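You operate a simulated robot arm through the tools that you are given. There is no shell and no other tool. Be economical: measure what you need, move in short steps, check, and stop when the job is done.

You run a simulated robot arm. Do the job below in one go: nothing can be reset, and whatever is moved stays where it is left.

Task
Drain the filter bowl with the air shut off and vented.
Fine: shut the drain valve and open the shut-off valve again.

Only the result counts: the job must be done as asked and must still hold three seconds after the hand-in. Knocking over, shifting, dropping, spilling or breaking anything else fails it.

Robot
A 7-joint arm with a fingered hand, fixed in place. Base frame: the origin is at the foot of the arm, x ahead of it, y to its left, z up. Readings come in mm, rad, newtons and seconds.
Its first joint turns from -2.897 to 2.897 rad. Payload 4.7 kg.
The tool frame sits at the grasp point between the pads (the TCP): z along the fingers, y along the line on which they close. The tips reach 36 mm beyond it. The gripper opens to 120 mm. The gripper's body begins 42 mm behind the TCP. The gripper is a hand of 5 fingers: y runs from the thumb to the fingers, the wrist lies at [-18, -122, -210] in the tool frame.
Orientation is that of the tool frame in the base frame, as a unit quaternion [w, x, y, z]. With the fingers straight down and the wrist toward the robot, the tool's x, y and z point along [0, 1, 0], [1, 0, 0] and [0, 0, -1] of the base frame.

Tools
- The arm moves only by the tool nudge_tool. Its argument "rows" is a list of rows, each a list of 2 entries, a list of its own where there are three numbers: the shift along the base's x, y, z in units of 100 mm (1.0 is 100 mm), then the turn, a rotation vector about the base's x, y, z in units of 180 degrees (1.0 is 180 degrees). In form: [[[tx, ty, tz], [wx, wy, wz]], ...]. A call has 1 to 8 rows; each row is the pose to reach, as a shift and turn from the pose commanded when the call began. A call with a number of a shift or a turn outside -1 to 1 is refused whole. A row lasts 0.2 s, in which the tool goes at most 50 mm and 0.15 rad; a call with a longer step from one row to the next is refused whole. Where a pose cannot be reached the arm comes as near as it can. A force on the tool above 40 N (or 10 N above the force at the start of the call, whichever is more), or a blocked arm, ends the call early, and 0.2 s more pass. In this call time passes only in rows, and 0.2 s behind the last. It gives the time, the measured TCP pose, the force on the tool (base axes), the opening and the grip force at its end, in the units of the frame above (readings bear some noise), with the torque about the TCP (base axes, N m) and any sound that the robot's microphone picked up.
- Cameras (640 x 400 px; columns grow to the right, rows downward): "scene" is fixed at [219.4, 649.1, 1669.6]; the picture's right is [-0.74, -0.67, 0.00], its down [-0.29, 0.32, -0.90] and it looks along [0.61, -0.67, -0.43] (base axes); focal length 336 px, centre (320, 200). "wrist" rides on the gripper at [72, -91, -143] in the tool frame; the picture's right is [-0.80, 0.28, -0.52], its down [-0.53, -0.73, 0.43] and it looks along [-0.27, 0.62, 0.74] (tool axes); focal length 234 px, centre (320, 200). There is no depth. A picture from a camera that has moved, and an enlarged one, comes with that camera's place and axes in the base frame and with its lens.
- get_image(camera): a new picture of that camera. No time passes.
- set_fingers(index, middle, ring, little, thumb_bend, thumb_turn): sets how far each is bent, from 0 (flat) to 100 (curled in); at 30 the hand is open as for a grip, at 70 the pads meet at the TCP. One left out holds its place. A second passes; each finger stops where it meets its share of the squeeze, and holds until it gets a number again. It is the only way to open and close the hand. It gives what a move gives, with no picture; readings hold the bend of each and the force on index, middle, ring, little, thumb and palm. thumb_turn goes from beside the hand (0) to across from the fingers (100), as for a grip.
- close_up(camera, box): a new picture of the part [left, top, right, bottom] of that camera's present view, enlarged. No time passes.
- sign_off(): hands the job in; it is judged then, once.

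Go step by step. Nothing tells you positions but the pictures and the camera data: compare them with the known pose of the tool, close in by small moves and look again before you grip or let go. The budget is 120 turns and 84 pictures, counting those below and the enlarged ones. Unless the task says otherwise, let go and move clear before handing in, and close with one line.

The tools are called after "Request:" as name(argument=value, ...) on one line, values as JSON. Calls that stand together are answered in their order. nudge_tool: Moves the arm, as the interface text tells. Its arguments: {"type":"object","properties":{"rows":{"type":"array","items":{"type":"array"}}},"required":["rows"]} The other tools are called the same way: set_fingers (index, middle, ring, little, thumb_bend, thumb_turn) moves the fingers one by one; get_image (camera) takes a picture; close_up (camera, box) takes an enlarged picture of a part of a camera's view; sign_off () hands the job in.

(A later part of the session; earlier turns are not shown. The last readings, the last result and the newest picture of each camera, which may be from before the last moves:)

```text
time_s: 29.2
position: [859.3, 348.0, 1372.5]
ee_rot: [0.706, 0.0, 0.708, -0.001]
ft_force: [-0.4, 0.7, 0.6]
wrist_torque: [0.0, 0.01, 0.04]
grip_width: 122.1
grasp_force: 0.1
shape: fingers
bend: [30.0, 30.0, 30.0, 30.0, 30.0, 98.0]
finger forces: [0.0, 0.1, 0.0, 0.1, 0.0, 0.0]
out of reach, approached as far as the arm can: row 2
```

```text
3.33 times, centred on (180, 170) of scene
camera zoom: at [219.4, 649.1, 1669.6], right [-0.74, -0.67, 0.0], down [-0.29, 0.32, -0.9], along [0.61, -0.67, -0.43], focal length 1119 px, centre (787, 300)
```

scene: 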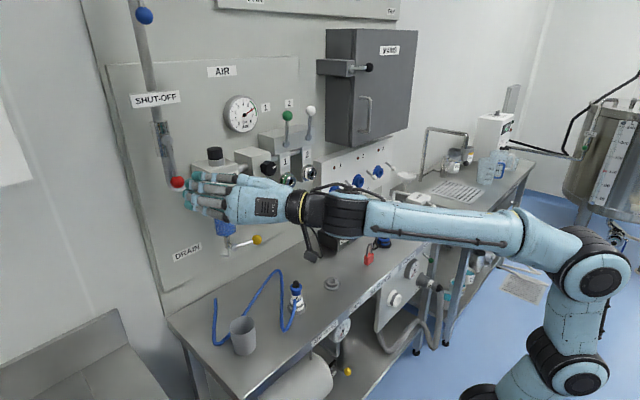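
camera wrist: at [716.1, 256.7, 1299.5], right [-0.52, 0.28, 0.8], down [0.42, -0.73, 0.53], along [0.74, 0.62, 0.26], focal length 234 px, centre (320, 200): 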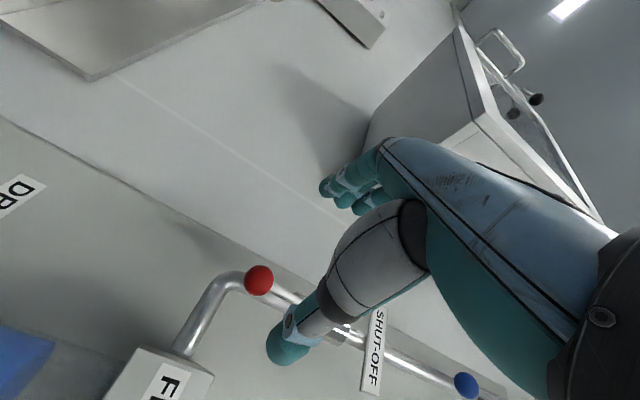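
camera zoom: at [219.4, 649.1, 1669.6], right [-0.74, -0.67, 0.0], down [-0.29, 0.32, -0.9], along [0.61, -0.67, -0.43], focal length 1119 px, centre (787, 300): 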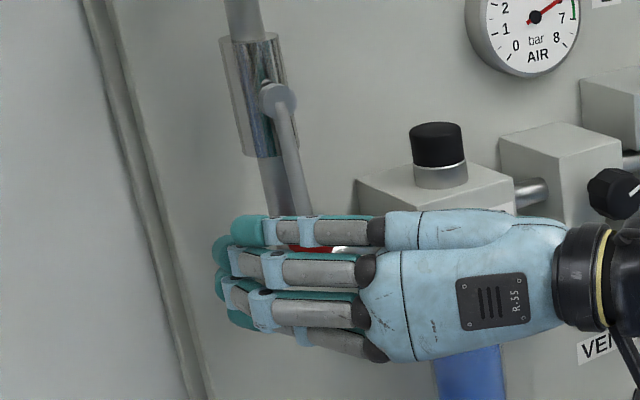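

The fingers straddle the lever height well. I'll advance so the ball and rod sit between fingers and thumb.

Request:
nudge_tool(rows=[[[0.2, 0, 0], [0, 0, 0]], [[0.4, 0, 0], [0, 0, 0]], [[0.55, 0, 0], [0, 0, 0]], [[0.7, 0, 0], [0, 0, 0]], [[0.85, 0, 0], [0, 0, 0]]])

Request:
get_image(camera="wrist")

Request:
close_up(camera="scene", box=[100, 110, 260, 230])

```text
time_s: 30.4
position: [943.4, 344.9, 1373.5]
ee_rot: [0.707, 0.0, 0.707, 0.0]
ft_force: [-0.3, -0.3, 0.1]
wrist_torque: [-0.03, 0.03, 0.0]
grip_width: 122.4
grasp_force: 0.1
shape: fingers
bend: [30.0, 30.0, 30.0, 30.0, 30.0, 98.0]
finger forces: [0.0, 0.0, 0.1, 0.0, 0.1, 0.0]
```

```text
44 pictures are left
camera wrist: at [799.0, 255.4, 1300.9], right [-0.53, 0.28, 0.8], down [0.42, -0.73, 0.53], along [0.74, 0.62, 0.27], focal length 234 px, centre (320, 200)
```

wrist: 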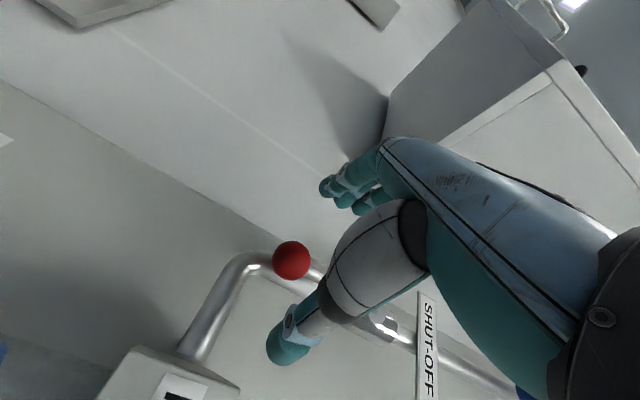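

```text
3.33 times, centred on (180, 170) of scene
camera zoom: at [219.4, 649.1, 1669.6], right [-0.74, -0.67, 0.0], down [-0.29, 0.32, -0.9], along [0.61, -0.67, -0.43], focal length 1119 px, centre (787, 300)
```

zoom: 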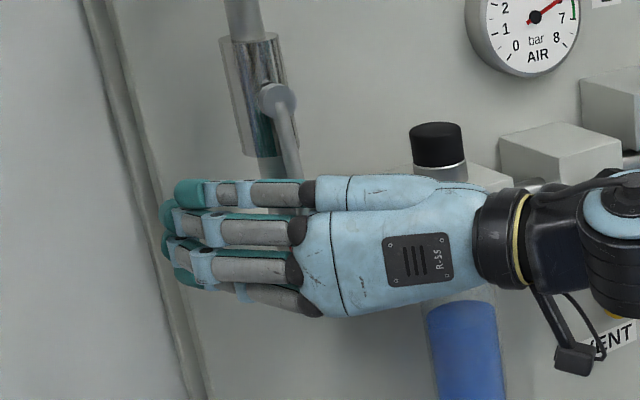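

The ball is between fingers and thumb. Closing the hand.

Request:
set_fingers(index=70, middle=70, ring=70, little=70, thumb_bend=60)

Request:
get_image(camera="wrist")

```text
time_s: 31.4
position: [945.0, 344.3, 1373.5]
ee_rot: [0.707, 0.001, 0.707, 0.0]
ft_force: [1.7, -3.1, 1.6]
wrist_torque: [0.01, -0.02, -0.05]
grip_width: 26.1
grasp_force: 2.3
shape: fingers
bend: [69.0, 70.0, 70.0, 70.0, 57.0, 100.0]
finger forces: [1.1, 0.0, 0.0, 0.1, 3.0, 0.1]
```

```text
42 pictures are left
camera wrist: at [799.2, 255.2, 1300.6], right [-0.52, 0.28, 0.8], down [0.42, -0.73, 0.53], along [0.74, 0.62, 0.27], focal length 234 px, centre (320, 200)
```

wrist: 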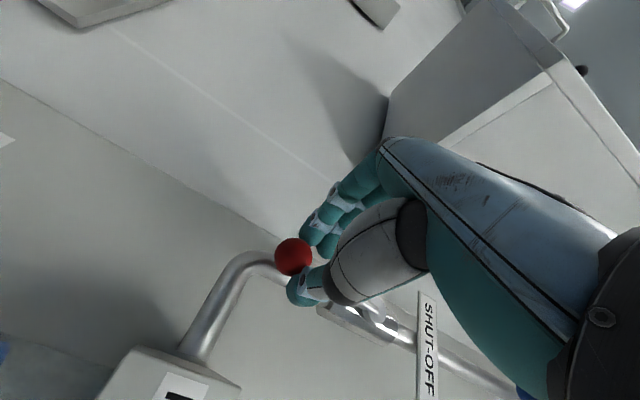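

The rod is captured just above the ball. I'll pull it along the arc, rolling the hand with it.

Request:
nudge_tool(rows=[[[0, -0.08, 0], [0, 0, 0]], [[0, -0.152, 0], [-0.0278, 0, 0]], [[0, -0.224, 0], [-0.0556, 0, 0]], [[0, -0.295, 0.007], [-0.0833, 0, 0]], [[0, -0.365, 0.022], [-0.111, 0, 0]]])

Request:
get_image(camera="wrist")

Request:
close_up(camera="scene", box=[100, 110, 260, 230])

```text
time_s: 32.5
position: [939.3, 314.6, 1380.1]
ee_rot: [0.699, -0.113, 0.698, -0.11]
ft_force: [-16.2, 36.0, 5.5]
wrist_torque: [0.58, -0.18, 1.61]
grip_width: 48.9
grasp_force: 20.5
shape: fingers
bend: [50.0, 63.0, 70.0, 70.0, 60.0, 100.0]
finger forces: [27.2, 16.0, 0.1, 0.0, 0.1, 0.0]
stopped in row 5: the force on the tool passed its limit at 42 N (the readings are from after the stop); the commanded pose is now the measured one
```

```text
41 pictures are left
camera wrist: at [795.5, 205.6, 1338.5], right [-0.53, 0.51, 0.68], down [0.43, -0.53, 0.73], along [0.73, 0.68, 0.06], focal length 234 px, centre (320, 200)
```

wrist: 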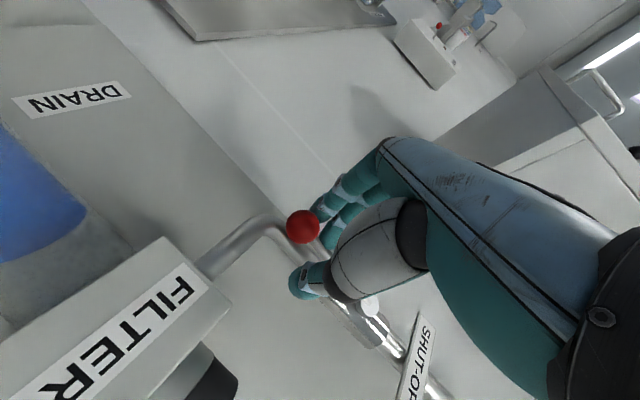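

```text
3.33 times, centred on (180, 170) of scene
camera zoom: at [219.4, 649.1, 1669.6], right [-0.74, -0.67, 0.0], down [-0.29, 0.32, -0.9], along [0.61, -0.67, -0.43], focal length 1119 px, centre (787, 300)
```

zoom: 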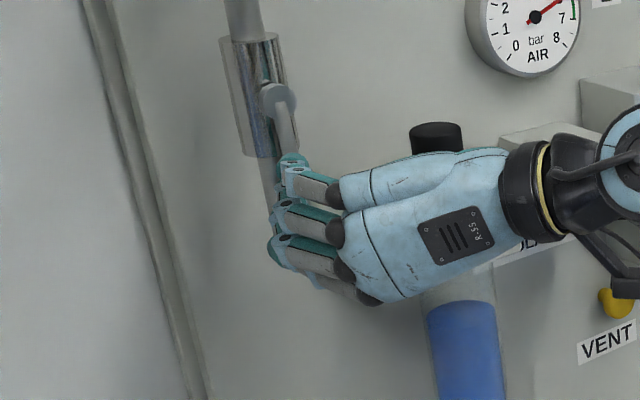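

At 42 N toward -y the lever hasn't moved, so -y is a hard stop. The earlier +y motion was real, and the fingertip probably jammed on the pipe behind the lever. I'll undo the roll and push toward +y with the lever held in the grip.

Request:
nudge_tool(rows=[[[0.02, 0.15, -0.03], [0.035, 0, 0]], [[0.04, 0.3, -0.07], [0.07, 0, 0]], [[0.04, 0.3, -0.07], [0.101, 0, 0]]])

Request:
set_fingers(index=72, middle=72, ring=72, little=72, thumb_bend=70)

Request:
nudge_tool(rows=[[[0, 0.071, 0.017], [0.0278, 0, 0]], [[0, 0.14, 0.04], [0.0556, 0, 0]], [[0, 0.207, 0.069], [0.0833, 0, 0]], [[0, 0.27, 0.104], [0.111, 0, 0]]])

Request:
get_image(camera="wrist")

Request:
close_up(camera="scene", box=[100, 110, 260, 230])

```text
time_s: 33.4
position: [946.2, 338.4, 1369.8]
ee_rot: [0.708, 0.002, 0.706, 0.001]
ft_force: [3.3, 0.0, 3.1]
wrist_torque: [-0.02, -0.11, 0.0]
grip_width: 27.9
grasp_force: 3.1
shape: fingers
bend: [66.0, 70.0, 70.0, 70.0, 58.0, 100.0]
finger forces: [2.8, 0.0, 0.0, 0.1, 3.3, 0.0]
```

```text
time_s: 34.4
position: [946.9, 339.6, 1370.9]
ee_rot: [0.708, 0.001, 0.706, 0.0]
ft_force: [8.5, -3.2, 1.3]
wrist_torque: [0.0, -0.08, -0.09]
grip_width: 26.3
grasp_force: 7.7
shape: fingers
bend: [71.0, 72.0, 72.0, 72.0, 61.0, 100.0]
finger forces: [6.6, 0.1, 0.0, 0.0, 8.6, 0.0]
```

```text
time_s: 35.4
position: [947.3, 367.9, 1380.7]
ee_rot: [0.697, 0.123, 0.696, 0.123]
ft_force: [3.1, -2.3, -2.7]
wrist_torque: [-0.06, 0.07, -0.07]
grip_width: 25.2
grasp_force: 7.0
shape: fingers
bend: [71.0, 72.0, 72.0, 72.0, 61.0, 100.0]
finger forces: [6.1, 0.2, 0.0, 0.1, 7.9, 0.0]
```

```text
39 pictures are left
camera wrist: at [802.8, 307.8, 1280.3], right [-0.53, -0.01, 0.85], down [0.42, -0.87, 0.25], along [0.74, 0.49, 0.46], focal length 234 px, centre (320, 200)
```

wrist: 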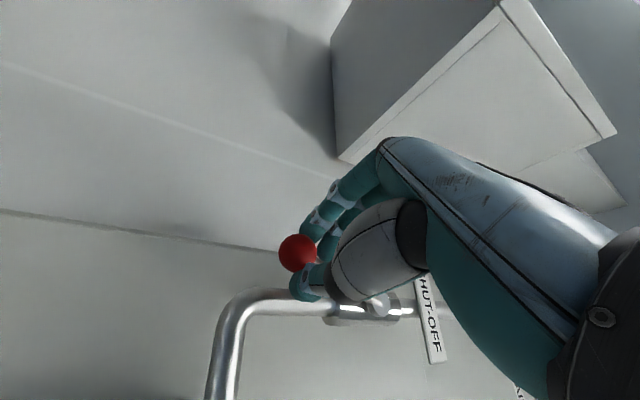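

```text
3.33 times, centred on (180, 170) of scene
camera zoom: at [219.4, 649.1, 1669.6], right [-0.74, -0.67, 0.0], down [-0.29, 0.32, -0.9], along [0.61, -0.67, -0.43], focal length 1119 px, centre (787, 300)
```

zoom: 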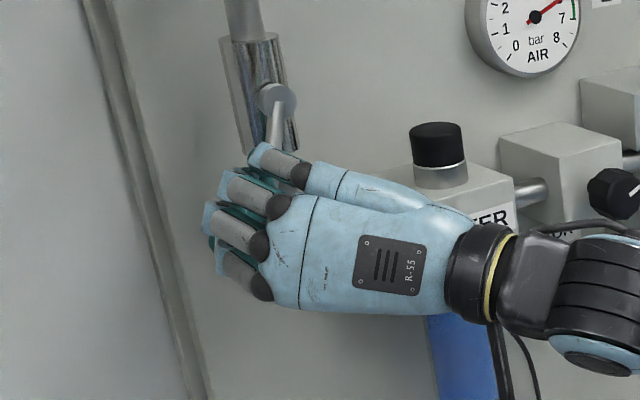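

It turns easily toward +y. I'll continue the arc to about 84°.

Request:
nudge_tool(rows=[[[0, 0.102, 0.063], [0.0444, 0, 0]], [[0, 0.194, 0.139], [0.0889, 0, 0]], [[0, 0.275, 0.228], [0.1333, 0, 0]], [[0, 0.342, 0.327], [0.1778, 0, 0]], [[0, 0.395, 0.434], [0.2222, 0, 0]], [[0, 0.433, 0.548], [0.2667, 0, 0]], [[0, 0.454, 0.666], [0.3111, 0, 0]], [[0, 0.459, 0.785], [0.3556, 0, 0]]])

Request:
close_up(camera="scene", box=[100, 60, 300, 200])

```text
time_s: 37.1
position: [945.4, 413.1, 1460.3]
ee_rot: [0.525, 0.475, 0.524, 0.473]
ft_force: [1.3, -1.6, -4.9]
wrist_torque: [-0.02, 0.13, -0.07]
grip_width: 18.6
grasp_force: 5.6
shape: fingers
bend: [71.0, 72.0, 72.0, 72.0, 63.0, 100.0]
finger forces: [3.2, 0.0, 0.0, 0.1, 7.8, 0.0]
```

```text
2.86 times, centred on (200, 130) of scene
camera zoom: at [219.4, 649.1, 1669.6], right [-0.74, -0.67, 0.0], down [-0.29, 0.32, -0.9], along [0.61, -0.67, -0.43], focal length 960 px, centre (663, 400)
```

zoom: 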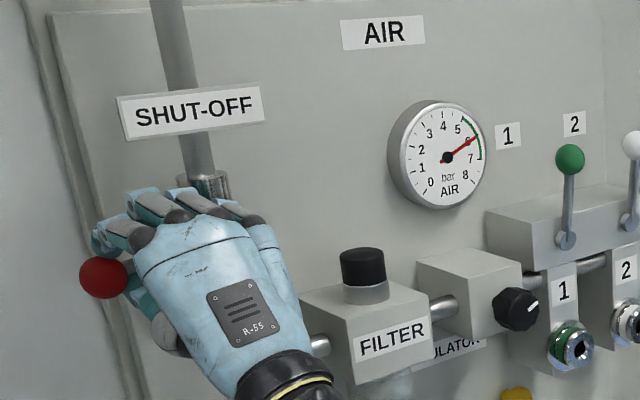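

Nearly horizontal. I'll push the last bit to the stop.

Request:
nudge_tool(rows=[[[0, -0.002, 0.045], [0.0167, 0, 0]], [[0, -0.008, 0.089], [0.0333, 0, 0]], [[0, -0.015, 0.126], [0.0472, 0, 0]], [[0, -0.021, 0.162], [0.0611, 0, 0]]])

Request:
close_up(camera="scene", box=[100, 60, 300, 200])

```text
time_s: 38.1
position: [947.1, 410.7, 1474.1]
ee_rot: [0.477, 0.522, 0.478, 0.521]
ft_force: [-2.8, 0.0, -11.7]
wrist_torque: [-0.03, 0.43, -0.01]
grip_width: 17.6
grasp_force: 6.7
shape: fingers
bend: [72.0, 72.0, 72.0, 72.0, 62.0, 100.0]
finger forces: [1.0, 0.0, 0.0, 0.0, 12.3, 0.0]
```

```text
2.86 times, centred on (200, 130) of scene
camera zoom: at [219.4, 649.1, 1669.6], right [-0.74, -0.67, 0.0], down [-0.29, 0.32, -0.9], along [0.61, -0.67, -0.43], focal length 960 px, centre (663, 400)
```

zoom: 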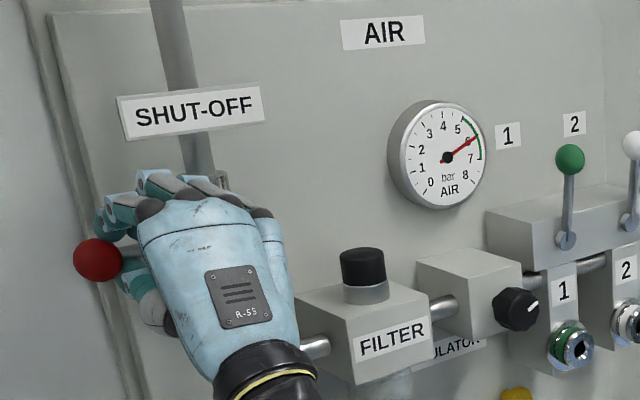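

The force is building, so the lever is at its closed stop. I'll open the hand moderately and back straight out.

Request:
set_fingers(index=52, middle=52, ring=52, little=52, thumb_bend=45)

Request:
nudge_tool(rows=[[[-0.2, 0, 0], [0, 0, 0]], [[-0.5, 0, 0], [0, 0, 0]], [[-0.9, 0, 0], [0, 0, 0]]])

Request:
close_up(camera="scene", box=[100, 60, 300, 200])

```text
time_s: 39.1
position: [945.4, 409.5, 1475.8]
ee_rot: [0.478, 0.522, 0.477, 0.521]
ft_force: [0.5, 0.2, 0.1]
wrist_torque: [0.02, 0.01, -0.01]
grip_width: 66.9
grasp_force: 0.0
shape: fingers
bend: [52.0, 52.0, 52.0, 52.0, 45.0, 99.0]
finger forces: [0.1, 0.0, 0.0, 0.0, 0.0, 0.1]
```

```text
time_s: 40.0
position: [859.0, 409.2, 1475.1]
ee_rot: [0.477, 0.522, 0.478, 0.521]
ft_force: [0.4, -1.0, -0.9]
wrist_torque: [0.03, -0.09, 0.0]
grip_width: 67.1
grasp_force: 0.0
shape: fingers
bend: [52.0, 52.0, 52.0, 52.0, 45.0, 99.0]
finger forces: [0.0, 0.0, 0.1, 0.0, 0.0, 0.1]
```

```text
2.86 times, centred on (200, 130) of scene
camera zoom: at [219.4, 649.1, 1669.6], right [-0.74, -0.67, 0.0], down [-0.29, 0.32, -0.9], along [0.61, -0.67, -0.43], focal length 960 px, centre (663, 400)
```

zoom: 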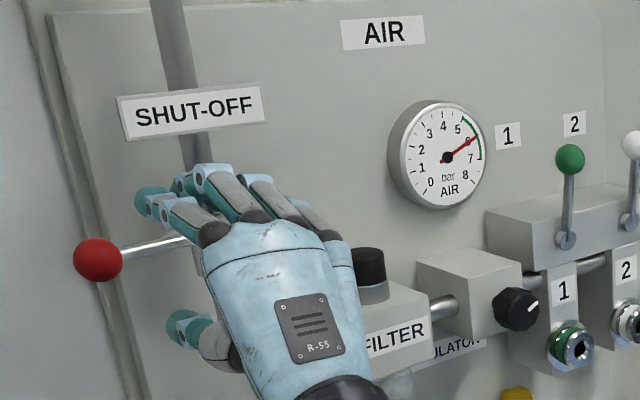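

The shut-off is closed (handle horizontal). Next is the vent: connector 1 overhangs it, so I'll use the pointing-index pose with the hand horizontal.

Request:
nudge_tool(rows=[[[-0.2, 0, 0], [-0.003, 0.035, 0.001]], [[-0.5, -0.1, -0.1], [-0.007, 0.075, 0.003]], [[-0.8, -0.2, -0.2], [-0.011, 0.115, 0.005]], [[-1.0, -0.3, -0.3], [-0.015, 0.155, 0.007]], [[-1.0, -0.4, -0.4], [-0.019, 0.195, 0.009]], [[-1.0, -0.5, -0.5], [-0.023, 0.235, 0.011]], [[-1.0, -0.7, -0.7], [-0.026, 0.277, 0.012]]])

Request:
nudge_tool(rows=[[[0, -0.33, -0.33], [0, 0, 0]], [[0, -0.67, -0.67], [0, 0, 0]], [[0, -1.0, -1.0], [0, 0, 0]]])

Request:
nudge_tool(rows=[[[0, -0.33, -0.33], [0, 0, 0]], [[0, -0.67, -0.67], [0, 0, 0]], [[0, -1.0, -1.0], [0, 0, 0]]])

Request:
nudge_tool(rows=[[[0, -0.33, -0.33], [0, 0, 0]], [[0, -0.67, -0.67], [0, 0, 0]], [[0, -1.0, -1.0], [0, 0, 0]]])

Request:
set_fingers(index=0, middle=100, ring=100, little=100, thumb_bend=90, thumb_turn=100)

Request:
nudge_tool(rows=[[[0.2, -0.2, 0], [0, 0, 0]], [[0.4, -0.4, 0], [0, 0, 0]], [[0.6, -0.57, -0.1], [0, 0, 0]]])

Request:
get_image(camera="wrist")

Request:
close_up(camera="scene", box=[180, 120, 340, 280])

```text
time_s: 41.5
position: [756.0, 340.7, 1406.8]
ee_rot: [0.242, 0.665, 0.664, 0.241]
ft_force: [-0.8, 0.1, 0.4]
wrist_torque: [0.0, -0.02, -0.03]
grip_width: 66.9
grasp_force: 0.1
shape: fingers
bend: [52.0, 52.0, 52.0, 52.0, 45.0, 99.0]
finger forces: [0.1, 0.0, 0.1, 0.0, 0.1, 0.1]
```

```text
time_s: 42.4
position: [759.3, 238.5, 1305.0]
ee_rot: [0.242, 0.664, 0.665, 0.242]
ft_force: [0.0, 0.4, 0.6]
wrist_torque: [0.0, -0.04, -0.01]
grip_width: 67.3
grasp_force: 0.0
shape: fingers
bend: [52.0, 52.0, 52.0, 52.0, 45.0, 99.0]
finger forces: [0.0, 0.1, 0.1, 0.0, 0.0, 0.0]
```

```text
time_s: 43.1
position: [757.1, 141.7, 1204.9]
ee_rot: [0.243, 0.664, 0.664, 0.243]
ft_force: [-0.7, -0.3, -0.1]
wrist_torque: [0.01, 0.0, 0.02]
grip_width: 67.1
grasp_force: 0.1
shape: fingers
bend: [52.0, 52.0, 52.0, 52.0, 45.0, 99.0]
finger forces: [0.0, 0.0, 0.0, 0.1, 0.0, 0.1]
```

```text
time_s: 44.0
position: [756.8, 42.9, 1105.9]
ee_rot: [0.243, 0.665, 0.663, 0.242]
ft_force: [0.3, 0.3, -1.1]
wrist_torque: [0.01, -0.03, 0.01]
grip_width: 67.1
grasp_force: 0.0
shape: fingers
bend: [52.0, 52.0, 52.0, 52.0, 45.0, 99.0]
finger forces: [0.0, 0.0, 0.0, 0.0, 0.0, 0.0]
```

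```text
time_s: 45.0
position: [756.7, 42.9, 1106.9]
ee_rot: [0.242, 0.665, 0.664, 0.242]
ft_force: [0.0, 0.8, -0.9]
wrist_torque: [-0.01, -0.03, -0.01]
grip_width: 68.3
grasp_force: 0.0
shape: fingers
bend: [0.0, 100.0, 100.0, 100.0, 90.0, 100.0]
finger forces: [0.1, 0.0, 0.0, 0.0, 0.1, 0.0]
```

```text
time_s: 45.8
position: [817.1, -16.0, 1096.4]
ee_rot: [0.244, 0.665, 0.663, 0.242]
ft_force: [0.0, 1.2, 0.3]
wrist_torque: [0.0, 0.03, 0.0]
grip_width: 68.2
grasp_force: 0.1
shape: fingers
bend: [0.0, 100.0, 100.0, 100.0, 90.0, 100.0]
finger forces: [0.0, 0.0, 0.1, 0.1, 0.0, 0.1]
```

```text
34 pictures are left
camera wrist: at [654.7, 59.0, 1146.8], right [-0.13, -0.8, 0.58], down [-0.29, -0.53, -0.8], along [0.95, -0.27, -0.16], focal length 234 px, centre (320, 200)
```

wrist: 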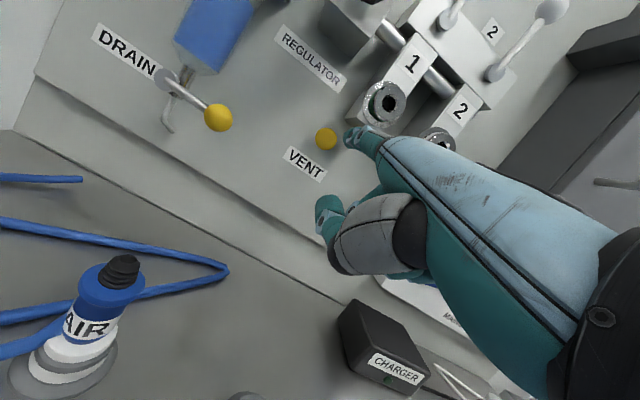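

```text
2.50 times, centred on (260, 200) of scene
camera zoom: at [219.4, 649.1, 1669.6], right [-0.74, -0.67, 0.0], down [-0.29, 0.32, -0.9], along [0.61, -0.67, -0.43], focal length 840 px, centre (470, 200)
```

zoom: 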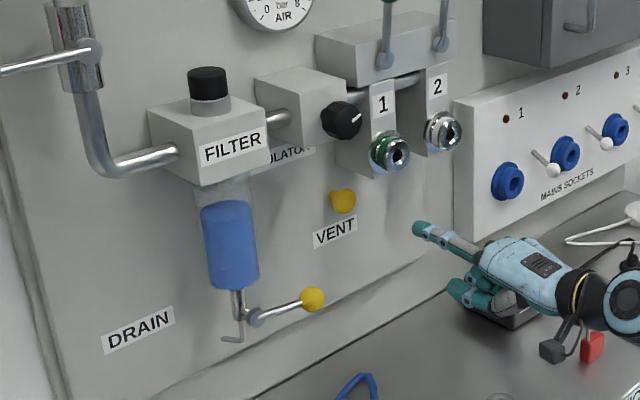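

The finger lines up with the vent, needing about -8 mm in y. I'll advance.

Request:
nudge_tool(rows=[[[0.33, -0.04, 0], [0, 0, 0]], [[0.66, -0.08, -0.01], [0, 0, 0]], [[1.0, -0.08, -0.01], [0, 0, 0]]])

Request:
nudge_tool(rows=[[[0.15, 0, 0], [0, 0, 0]], [[0.25, 0, 0], [0, 0, 0]]])

Request:
close_up(camera="wrist", box=[260, 60, 460, 200])

Request:
close_up(camera="scene", box=[220, 130, 340, 250])

```text
time_s: 46.5
position: [918.2, -23.0, 1097.1]
ee_rot: [0.244, 0.665, 0.664, 0.242]
ft_force: [0.1, -0.6, 1.0]
wrist_torque: [-0.03, 0.05, 0.04]
grip_width: 68.4
grasp_force: 0.0
shape: fingers
bend: [0.0, 100.0, 100.0, 100.0, 90.0, 100.0]
finger forces: [0.0, 0.0, 0.1, 0.0, 0.0, 0.0]
```

```text
time_s: 47.1
position: [940.2, -23.1, 1096.2]
ee_rot: [0.242, 0.665, 0.664, 0.243]
ft_force: [-0.5, -0.1, -0.4]
wrist_torque: [-0.02, -0.02, -0.01]
grip_width: 68.5
grasp_force: 0.0
shape: fingers
bend: [0.0, 100.0, 100.0, 100.0, 90.0, 100.0]
finger forces: [0.0, 0.0, 0.0, 0.0, 0.0, 0.0]
```

```text
2.86 times, centred on (360, 130) of wrist
camera zoom: at [778.7, 52.0, 1147.0], right [-0.13, -0.8, 0.58], down [-0.29, -0.53, -0.8], along [0.95, -0.27, -0.16], focal length 669 px, centre (206, 400)
```

zoom: 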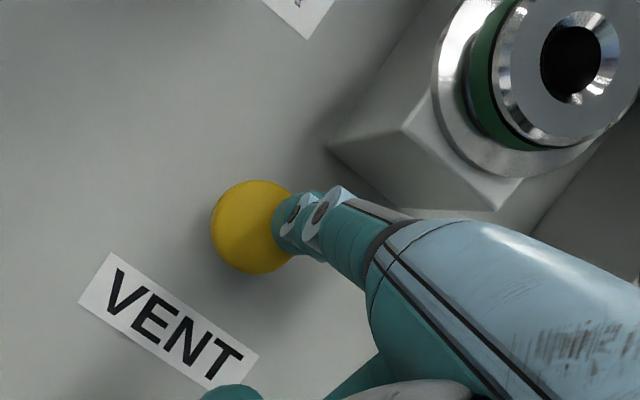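

```text
3.33 times, centred on (280, 190) of scene
camera zoom: at [219.4, 649.1, 1669.6], right [-0.74, -0.67, 0.0], down [-0.29, 0.32, -0.9], along [0.61, -0.67, -0.43], focal length 1119 px, centre (453, 233)
```

zoom: 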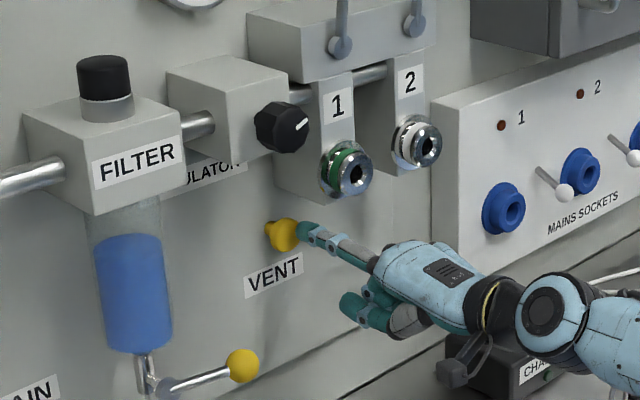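

Aligned within a few mm. I'll correct slightly and press in small steps.

Request:
nudge_tool(rows=[[[0.08, 0.03, -0.02], [0, 0, 0]], [[0.16, 0.03, -0.02], [0, 0, 0]], [[0.22, 0.03, -0.02], [0, 0, 0]], [[0.28, 0.03, -0.02], [0, 0, 0]], [[0.34, 0.03, -0.02], [0, 0, 0]], [[0.4, 0.03, -0.02], [0, 0, 0]]])

Request:
close_up(camera="scene", box=[200, 90, 320, 240])

```text
time_s: 48.0
position: [962.1, -20.7, 1099.1]
ee_rot: [0.244, 0.664, 0.664, 0.243]
ft_force: [-42.7, 0.2, -3.5]
wrist_torque: [-0.05, -3.18, 0.51]
grip_width: 66.0
grasp_force: 21.9
shape: fingers
bend: [1.0, 100.0, 100.0, 100.0, 90.0, 100.0]
finger forces: [43.2, 0.1, 0.1, 0.0, 0.0, 0.0]
heard: click
stopped in row 4: the force on the tool passed its limit at 48 N (the readings are from after the stop); the commanded pose is now the measured one
```

```text
2.67 times, centred on (260, 165) of scene
camera zoom: at [219.4, 649.1, 1669.6], right [-0.74, -0.67, 0.0], down [-0.29, 0.32, -0.9], along [0.61, -0.67, -0.43], focal length 896 px, centre (480, 293)
```

zoom: 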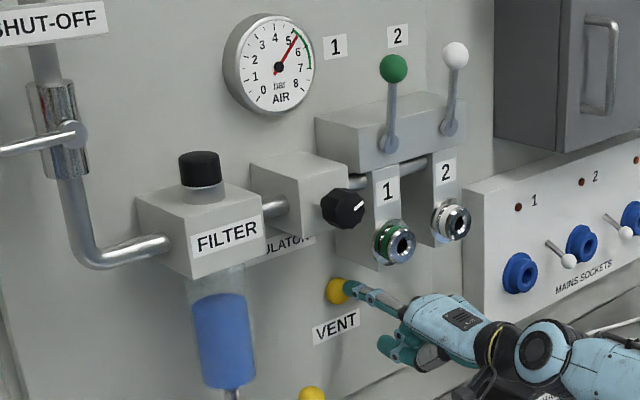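

A click, and the gauge is falling. I'll hold it pressed (easing 1 mm) and wait.

Request:
set_fingers(thumb_bend=90)

Request:
set_fingers(thumb_bend=90)

Request:
set_fingers(thumb_bend=90)

Request:
close_up(camera="scene", box=[200, 90, 320, 240])

```text
time_s: 49.0
position: [962.1, -19.7, 1097.3]
ee_rot: [0.244, 0.664, 0.663, 0.243]
ft_force: [-48.1, -0.4, -3.1]
wrist_torque: [-0.04, -3.63, 0.56]
grip_width: 66.7
grasp_force: 23.4
shape: fingers
bend: [0.0, 100.0, 100.0, 100.0, 90.0, 100.0]
finger forces: [47.7, 0.1, 0.1, 0.0, 0.0, 0.0]
```

```text
time_s: 50.0
position: [961.5, -19.1, 1097.3]
ee_rot: [0.244, 0.664, 0.663, 0.244]
ft_force: [-48.5, -0.6, -3.1]
wrist_torque: [-0.02, -3.66, 0.54]
grip_width: 66.8
grasp_force: 24.1
shape: fingers
bend: [0.0, 100.0, 100.0, 100.0, 90.0, 100.0]
finger forces: [48.0, 0.1, 0.0, 0.0, 0.0, 0.0]
```

```text
time_s: 51.0
position: [961.4, -19.7, 1096.6]
ee_rot: [0.243, 0.664, 0.664, 0.244]
ft_force: [-48.4, 0.4, -2.7]
wrist_torque: [0.0, -3.68, 0.57]
grip_width: 66.8
grasp_force: 24.2
shape: fingers
bend: [0.0, 100.0, 100.0, 100.0, 90.0, 100.0]
finger forces: [48.0, 0.0, 0.0, 0.1, 0.0, 0.0]
```

```text
2.67 times, centred on (260, 165) of scene
camera zoom: at [219.4, 649.1, 1669.6], right [-0.74, -0.67, 0.0], down [-0.29, 0.32, -0.9], along [0.61, -0.67, -0.43], focal length 896 px, centre (480, 293)
```

zoom: 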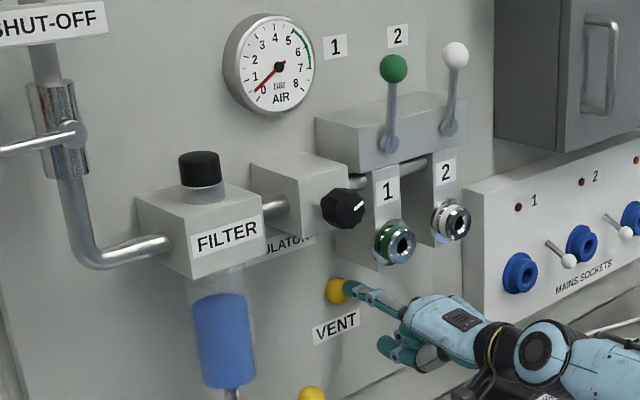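

The gauge reads 0. I'll back off from the vent, then roll the hand -90° (index lowest, fist above) on the way to the drain lever.

Request:
nudge_tool(rows=[[[-0.2, 0, 0], [0, 0, 0]], [[-0.6, 0, 0], [0, 0, 0]], [[-1.0, 0, 0], [0, 0, 0]]])

Request:
nudge_tool(rows=[[[-0.3, 0.05, 0.1], [-0.045, 0, 0]], [[-0.6, 0.1, 0.2], [-0.09, 0, 0]], [[-0.6, 0.15, 0.3], [-0.135, 0, 0]], [[-0.6, 0.25, 0.4], [-0.18, 0, 0]], [[-0.6, 0.35, 0.5], [-0.225, 0, 0]], [[-0.6, 0.45, 0.6], [-0.27, 0, 0]], [[-0.6, 0.55, 0.75], [-0.315, 0, 0]], [[-0.6, 0.7, 0.95], [-0.36, 0, 0]]])

Request:
nudge_tool(rows=[[[0, 0, 0], [-0.045, 0, 0]], [[0.2, 0, 0], [-0.09, 0, 0]], [[0.4, 0, 0], [-0.14, 0, 0]]])

Request:
get_image(camera="wrist")

Request:
get_image(camera="scene")

```text
time_s: 51.8
position: [862.0, -16.6, 1093.7]
ee_rot: [0.243, 0.665, 0.664, 0.242]
ft_force: [0.7, 0.2, -1.2]
wrist_torque: [0.01, -0.01, 0.0]
grip_width: 68.5
grasp_force: 0.0
shape: fingers
bend: [0.0, 100.0, 100.0, 100.0, 90.0, 100.0]
finger forces: [0.0, 0.0, 0.0, 0.0, 0.1, 0.0]
```

```text
time_s: 53.6
position: [802.3, 50.2, 1192.1]
ee_rot: [0.562, 0.43, 0.69, -0.153]
ft_force: [-0.2, -0.2, -0.3]
wrist_torque: [-0.01, 0.04, 0.03]
grip_width: 68.5
grasp_force: 0.0
shape: fingers
bend: [0.0, 100.0, 100.0, 100.0, 90.0, 100.0]
finger forces: [0.0, 0.1, 0.0, 0.1, 0.0, 0.0]
```

```text
refused: row 3 steps farther than a row can; nothing moved
```

```text
28 pictures are left
camera wrist: at [639.9, 128.2, 1146.7], right [-0.13, 0.19, 0.97], down [-0.29, -0.95, 0.14], along [0.95, -0.26, 0.17], focal length 234 px, centre (320, 200)
```

wrist: 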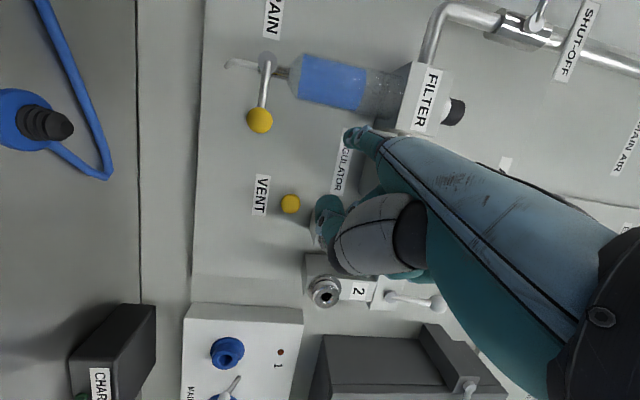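

```text
27 pictures are left
```

scene: 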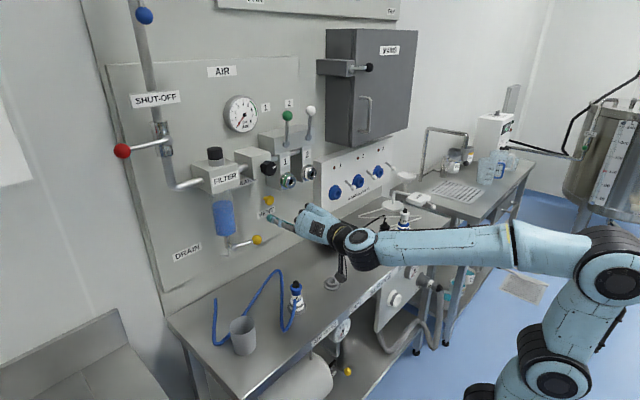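

The drain pivot is ≈ (965, 201, 1110) and its ball ≈ (952, 133, 1110). My index tip is at about TCP+(55, 83, 10). I'll move over the ball.

Request:
nudge_tool(rows=[[[0.33, 0, -0.1], [0, 0, 0]], [[0.66, 0, -0.2], [0, 0, 0]], [[0.98, 0, -0.36], [0, 0, 0]]])

Request:
close_up(camera="wrist", box=[200, 40, 400, 200])

Request:
close_up(camera="scene", box=[190, 170, 310, 270])

```text
time_s: 54.4
position: [902.5, 50.2, 1158.1]
ee_rot: [0.562, 0.431, 0.69, -0.15]
ft_force: [-0.5, -1.0, 2.0]
wrist_torque: [0.07, 0.08, 0.07]
grip_width: 68.5
grasp_force: 0.1
shape: fingers
bend: [0.0, 100.0, 100.0, 100.0, 90.0, 100.0]
finger forces: [0.1, 0.1, 0.1, 0.1, 0.0, 0.0]
```

```text
2.50 times, centred on (300, 120) of wrist
camera zoom: at [739.9, 128.4, 1113.5], right [-0.13, 0.18, 0.97], down [-0.29, -0.95, 0.14], along [0.95, -0.26, 0.17], focal length 585 px, centre (370, 400)
```

zoom: 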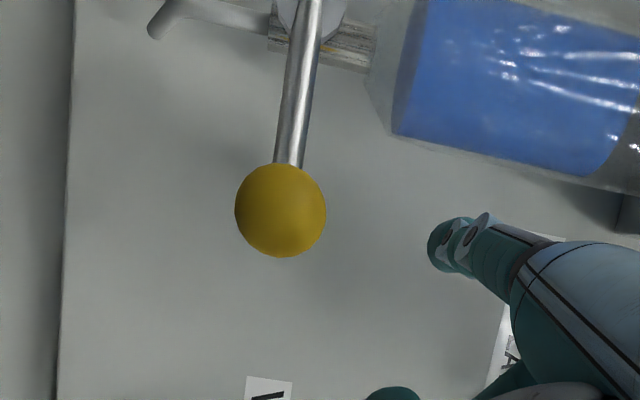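

```text
4.00 times, centred on (250, 220) of scene
camera zoom: at [219.4, 649.1, 1669.6], right [-0.74, -0.67, 0.0], down [-0.29, 0.32, -0.9], along [0.61, -0.67, -0.43], focal length 1343 px, centre (600, 120)
```

zoom: 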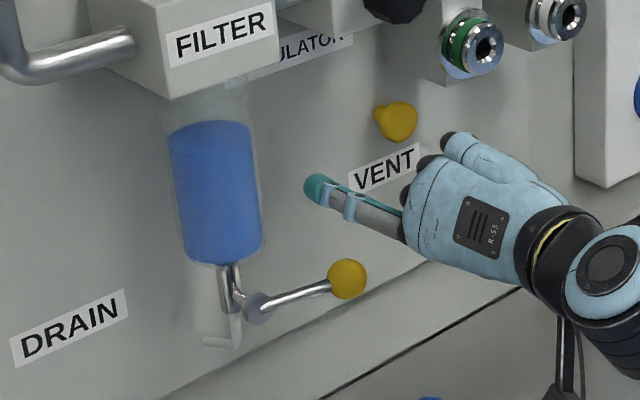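

Well aligned above the ball. I'll press down gradually.

Request:
nudge_tool(rows=[[[0, 0, -0.2], [0, 0, 0]], [[0, 0, -0.28], [0, 0, 0]], [[0, 0, -0.34], [0, 0, 0]], [[0, 0, -0.4], [0, 0, 0]], [[0, 0.0, -0.46], [0, 0, 0]], [[0, 0.02, -0.52], [0, 0, 0]]])

Request:
close_up(camera="scene", box=[190, 170, 310, 270])

```text
time_s: 55.8
position: [901.5, 50.2, 1102.6]
ee_rot: [0.561, 0.432, 0.69, -0.151]
ft_force: [0.6, -1.2, 1.6]
wrist_torque: [0.12, -0.05, -0.07]
grip_width: 68.1
grasp_force: 0.5
shape: fingers
bend: [0.0, 100.0, 100.0, 100.0, 90.0, 100.0]
finger forces: [1.3, 0.0, 0.0, 0.0, 0.0, 0.0]
```

```text
4.00 times, centred on (250, 220) of scene
camera zoom: at [219.4, 649.1, 1669.6], right [-0.74, -0.67, 0.0], down [-0.29, 0.32, -0.9], along [0.61, -0.67, -0.43], focal length 1343 px, centre (600, 120)
```

zoom: 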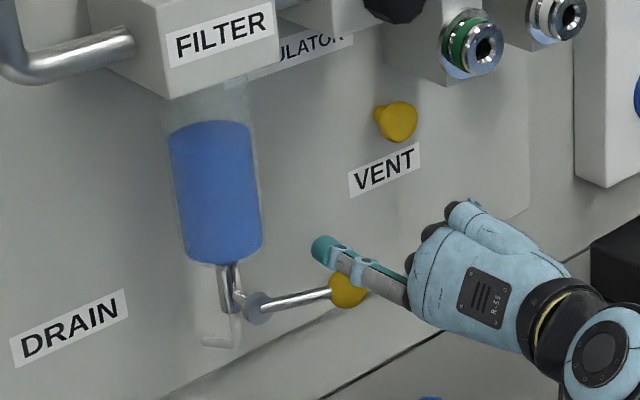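

The lever starts to move down with little force. I'll check the contact from the wrist camera.

Request:
close_up(camera="wrist", box=[200, 0, 440, 200])

```text
2.00 times, centred on (320, 100) of wrist
camera zoom: at [738.9, 129.4, 1057.6], right [-0.13, 0.18, 0.97], down [-0.29, -0.95, 0.14], along [0.95, -0.26, 0.17], focal length 468 px, centre (320, 400)
```

zoom: 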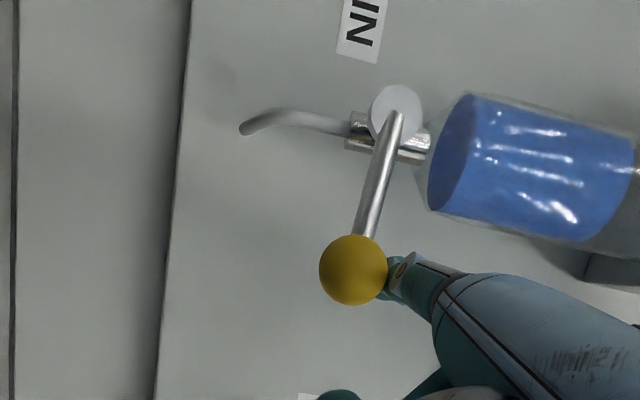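

The contact is good, with the lever at about 7°. I'll follow the arc down.

Request:
nudge_tool(rows=[[[0, -0.012, -0.08], [0, 0, 0]], [[0, -0.012, -0.161], [0, 0, 0]], [[0, 0.0, -0.25], [0, 0, 0]], [[0, 0.02, -0.345], [0, 0, 0]], [[0, 0.05, -0.43], [0, 0, 0]], [[0, 0.1, -0.515], [0, 0, 0]], [[0, 0.155, -0.59], [0, 0, 0]], [[0, 0.22, -0.66], [0, 0, 0]]])

Request:
close_up(camera="wrist", box=[200, 0, 440, 200])

```text
time_s: 57.6
position: [901.1, 72.0, 1037.3]
ee_rot: [0.561, 0.43, 0.691, -0.151]
ft_force: [1.0, -1.5, 0.9]
wrist_torque: [0.1, -0.02, -0.08]
grip_width: 68.5
grasp_force: 0.9
shape: fingers
bend: [0.0, 100.0, 100.0, 100.0, 90.0, 100.0]
finger forces: [1.2, 0.0, 0.0, 0.0, 0.1, 0.0]
```

```text
2.00 times, centred on (320, 100) of wrist
camera zoom: at [738.2, 150.7, 992.8], right [-0.13, 0.18, 0.97], down [-0.29, -0.95, 0.14], along [0.95, -0.26, 0.17], focal length 468 px, centre (320, 400)
```

zoom: 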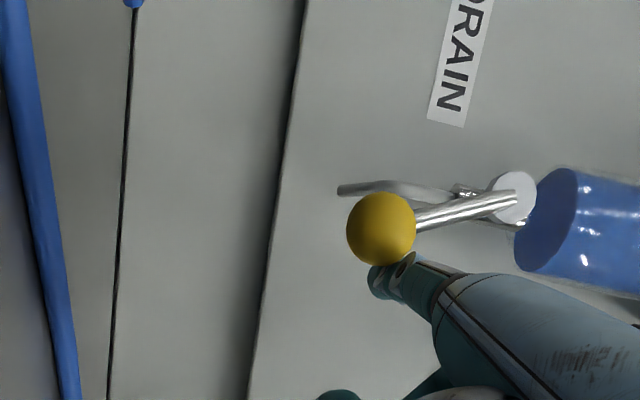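

Nearly down now. I'll do the last part, pushing to +y.

Request:
nudge_tool(rows=[[[0, 0.07, -0.05], [0, 0, 0]], [[0, 0.15, -0.11], [0, 0, 0]], [[0, 0.21, -0.135], [0, 0, 0]], [[0, 0.27, -0.155], [0, 0, 0]], [[0, 0.33, -0.17], [0, 0, 0]]])

Request:
close_up(camera="wrist", box=[200, 0, 440, 200])

Request:
close_up(camera="scene", box=[160, 90, 320, 350])

```text
time_s: 58.8
position: [901.4, 103.9, 1021.0]
ee_rot: [0.562, 0.433, 0.689, -0.151]
ft_force: [-5.6, -13.9, 4.9]
wrist_torque: [0.67, -0.37, -0.3]
grip_width: 61.6
grasp_force: 7.0
shape: fingers
bend: [4.0, 100.0, 100.0, 100.0, 90.0, 100.0]
finger forces: [15.6, 0.0, 0.0, 0.1, 0.0, 0.0]
```

```text
2.00 times, centred on (320, 100) of wrist
camera zoom: at [739.1, 183.2, 975.8], right [-0.13, 0.18, 0.97], down [-0.29, -0.95, 0.14], along [0.95, -0.26, 0.17], focal length 468 px, centre (320, 400)
```

zoom: 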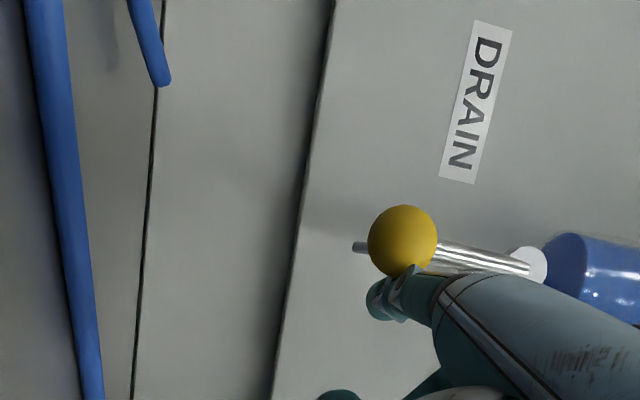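

```text
1.54 times, centred on (240, 220) of scene
camera zoom: at [219.4, 649.1, 1669.6], right [-0.74, -0.67, 0.0], down [-0.29, 0.32, -0.9], along [0.61, -0.67, -0.43], focal length 517 px, centre (443, 169)
```

zoom: 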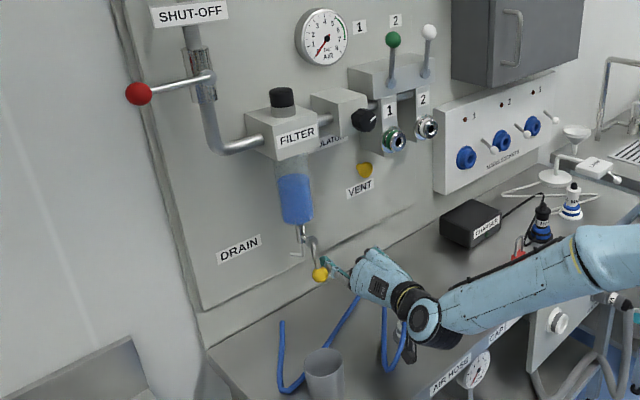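

The drain is open at its stop with the gauge at 0. I'll ease off slightly and wait for the bowl to empty.

Request:
nudge_tool(rows=[[[0, -0.2, 0], [0, 0, 0]], [[0, -0.3, 0], [0, 0, 0]]])

Request:
set_fingers(index=0)

Request:
set_fingers(index=0)

Request:
set_fingers(index=0)

Request:
close_up(camera="scene", box=[190, 150, 310, 290])

```text
time_s: 59.4
position: [901.5, 74.6, 1018.8]
ee_rot: [0.561, 0.43, 0.691, -0.151]
ft_force: [0.5, -0.8, -0.2]
wrist_torque: [0.0, 0.02, -0.03]
grip_width: 68.4
grasp_force: 0.2
shape: fingers
bend: [0.0, 100.0, 100.0, 100.0, 90.0, 100.0]
finger forces: [0.0, 0.0, 0.0, 0.0, 0.0, 0.1]
```

```text
time_s: 60.4
position: [900.8, 75.4, 1019.7]
ee_rot: [0.561, 0.431, 0.691, -0.15]
ft_force: [1.2, 1.2, -0.4]
wrist_torque: [0.01, 0.0, -0.04]
grip_width: 68.1
grasp_force: 0.0
shape: fingers
bend: [0.0, 100.0, 100.0, 100.0, 90.0, 100.0]
finger forces: [0.0, 0.0, 0.0, 0.0, 0.1, 0.1]
```

```text
time_s: 61.4
position: [900.3, 74.1, 1020.1]
ee_rot: [0.561, 0.431, 0.69, -0.151]
ft_force: [0.3, -0.8, 0.4]
wrist_torque: [-0.01, 0.01, -0.02]
grip_width: 68.4
grasp_force: 0.0
shape: fingers
bend: [0.0, 100.0, 100.0, 100.0, 90.0, 100.0]
finger forces: [0.0, 0.1, 0.1, 0.0, 0.0, 0.1]
```

```text
time_s: 62.4
position: [901.1, 75.7, 1019.4]
ee_rot: [0.562, 0.43, 0.69, -0.15]
ft_force: [-0.8, 0.2, -0.6]
wrist_torque: [-0.03, 0.0, -0.01]
grip_width: 68.3
grasp_force: 0.1
shape: fingers
bend: [0.0, 100.0, 100.0, 100.0, 90.0, 100.0]
finger forces: [0.1, 0.0, 0.0, 0.0, 0.0, 0.0]
```

```text
2.86 times, centred on (250, 220) of scene
camera zoom: at [219.4, 649.1, 1669.6], right [-0.74, -0.67, 0.0], down [-0.29, 0.32, -0.9], along [0.61, -0.67, -0.43], focal length 960 px, centre (520, 143)
```

zoom: 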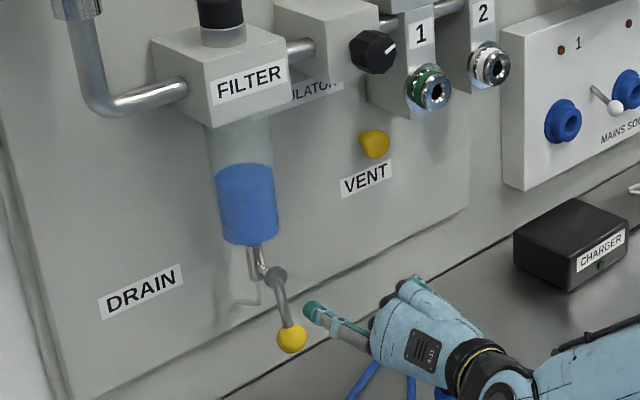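

It's draining slowly. Meanwhile I'll move the finger around to the left (+y) side of the ball, ready for closing.

Request:
nudge_tool(rows=[[[-0.4, 0, 0.03], [0, 0, 0]], [[-0.8, 0, 0.06], [0, 0, 0]], [[-0.8, 0.4, 0.06], [0, 0, 0]], [[-0.8, 0.85, 0.06], [0, 0, 0]], [[-0.5, 0.85, 0.06], [0, 0, 0]], [[-0.2, 0.85, 0.06], [0, 0, 0]], [[0.0, 0.85, 0.06], [0, 0, 0]]])

Request:
set_fingers(index=0)

Request:
set_fingers(index=0)

Request:
set_fingers(index=0)

Request:
set_fingers(index=0)

Request:
set_fingers(index=0)

Request:
close_up(camera="scene", box=[190, 150, 310, 290])

Request:
close_up(camera="wrist", box=[200, 0, 440, 200])

```text
time_s: 64.0
position: [900.8, 162.3, 1024.4]
ee_rot: [0.562, 0.431, 0.69, -0.151]
ft_force: [-1.0, 0.2, 0.2]
wrist_torque: [0.03, -0.01, -0.02]
grip_width: 68.4
grasp_force: 0.1
shape: fingers
bend: [0.0, 100.0, 100.0, 100.0, 90.0, 100.0]
finger forces: [0.0, 0.0, 0.0, 0.0, 0.1, 0.0]
```

```text
time_s: 65.0
position: [900.0, 162.2, 1024.4]
ee_rot: [0.562, 0.431, 0.69, -0.15]
ft_force: [-0.3, -0.2, 0.1]
wrist_torque: [0.06, 0.02, -0.03]
grip_width: 68.4
grasp_force: 0.1
shape: fingers
bend: [0.0, 100.0, 100.0, 100.0, 90.0, 100.0]
finger forces: [0.0, 0.0, 0.1, 0.0, 0.1, 0.0]
```

```text
time_s: 66.0
position: [899.6, 163.0, 1024.1]
ee_rot: [0.561, 0.431, 0.691, -0.15]
ft_force: [0.2, -0.6, 0.2]
wrist_torque: [-0.01, -0.01, -0.01]
grip_width: 68.4
grasp_force: 0.0
shape: fingers
bend: [0.0, 100.0, 100.0, 100.0, 90.0, 100.0]
finger forces: [0.1, 0.0, 0.1, 0.0, 0.0, 0.0]
```

```text
time_s: 67.0
position: [899.9, 163.3, 1025.4]
ee_rot: [0.561, 0.431, 0.69, -0.15]
ft_force: [0.5, 0.2, 0.4]
wrist_torque: [0.0, 0.02, 0.01]
grip_width: 68.3
grasp_force: 0.1
shape: fingers
bend: [0.0, 100.0, 100.0, 100.0, 90.0, 100.0]
finger forces: [0.0, 0.0, 0.0, 0.0, 0.0, 0.1]
```

```text
time_s: 68.0
position: [901.4, 163.4, 1024.7]
ee_rot: [0.562, 0.43, 0.69, -0.15]
ft_force: [0.6, -0.7, -0.1]
wrist_torque: [0.01, -0.04, -0.02]
grip_width: 68.4
grasp_force: 0.0
shape: fingers
bend: [0.0, 100.0, 100.0, 100.0, 90.0, 100.0]
finger forces: [0.0, 0.1, 0.0, 0.0, 0.0, 0.1]
```

```text
time_s: 69.0
position: [900.0, 163.4, 1025.7]
ee_rot: [0.561, 0.43, 0.691, -0.151]
ft_force: [-0.3, -0.2, -0.4]
wrist_torque: [0.0, -0.01, 0.06]
grip_width: 68.6
grasp_force: 0.0
shape: fingers
bend: [0.0, 100.0, 100.0, 100.0, 90.0, 100.0]
finger forces: [0.0, 0.1, 0.1, 0.0, 0.1, 0.1]
```

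```text
2.86 times, centred on (250, 220) of scene
camera zoom: at [219.4, 649.1, 1669.6], right [-0.74, -0.67, 0.0], down [-0.29, 0.32, -0.9], along [0.61, -0.67, -0.43], focal length 960 px, centre (520, 143)
```

zoom: 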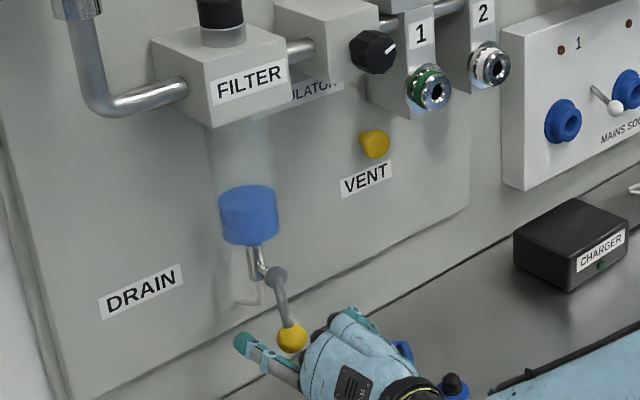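

```text
2.00 times, centred on (320, 100) of wrist
camera zoom: at [737.5, 241.3, 980.1], right [-0.13, 0.18, 0.97], down [-0.29, -0.95, 0.14], along [0.95, -0.26, 0.17], focal length 468 px, centre (320, 400)
```

zoom: 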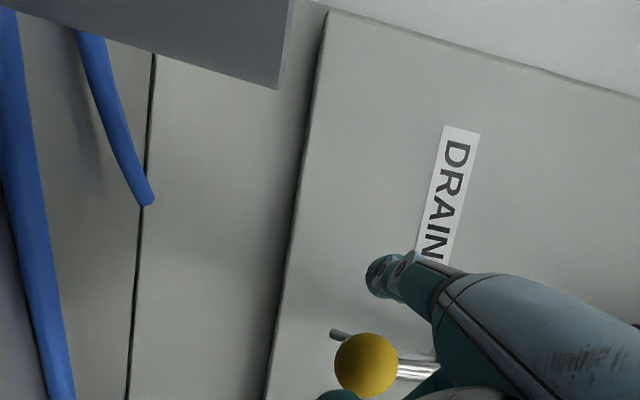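

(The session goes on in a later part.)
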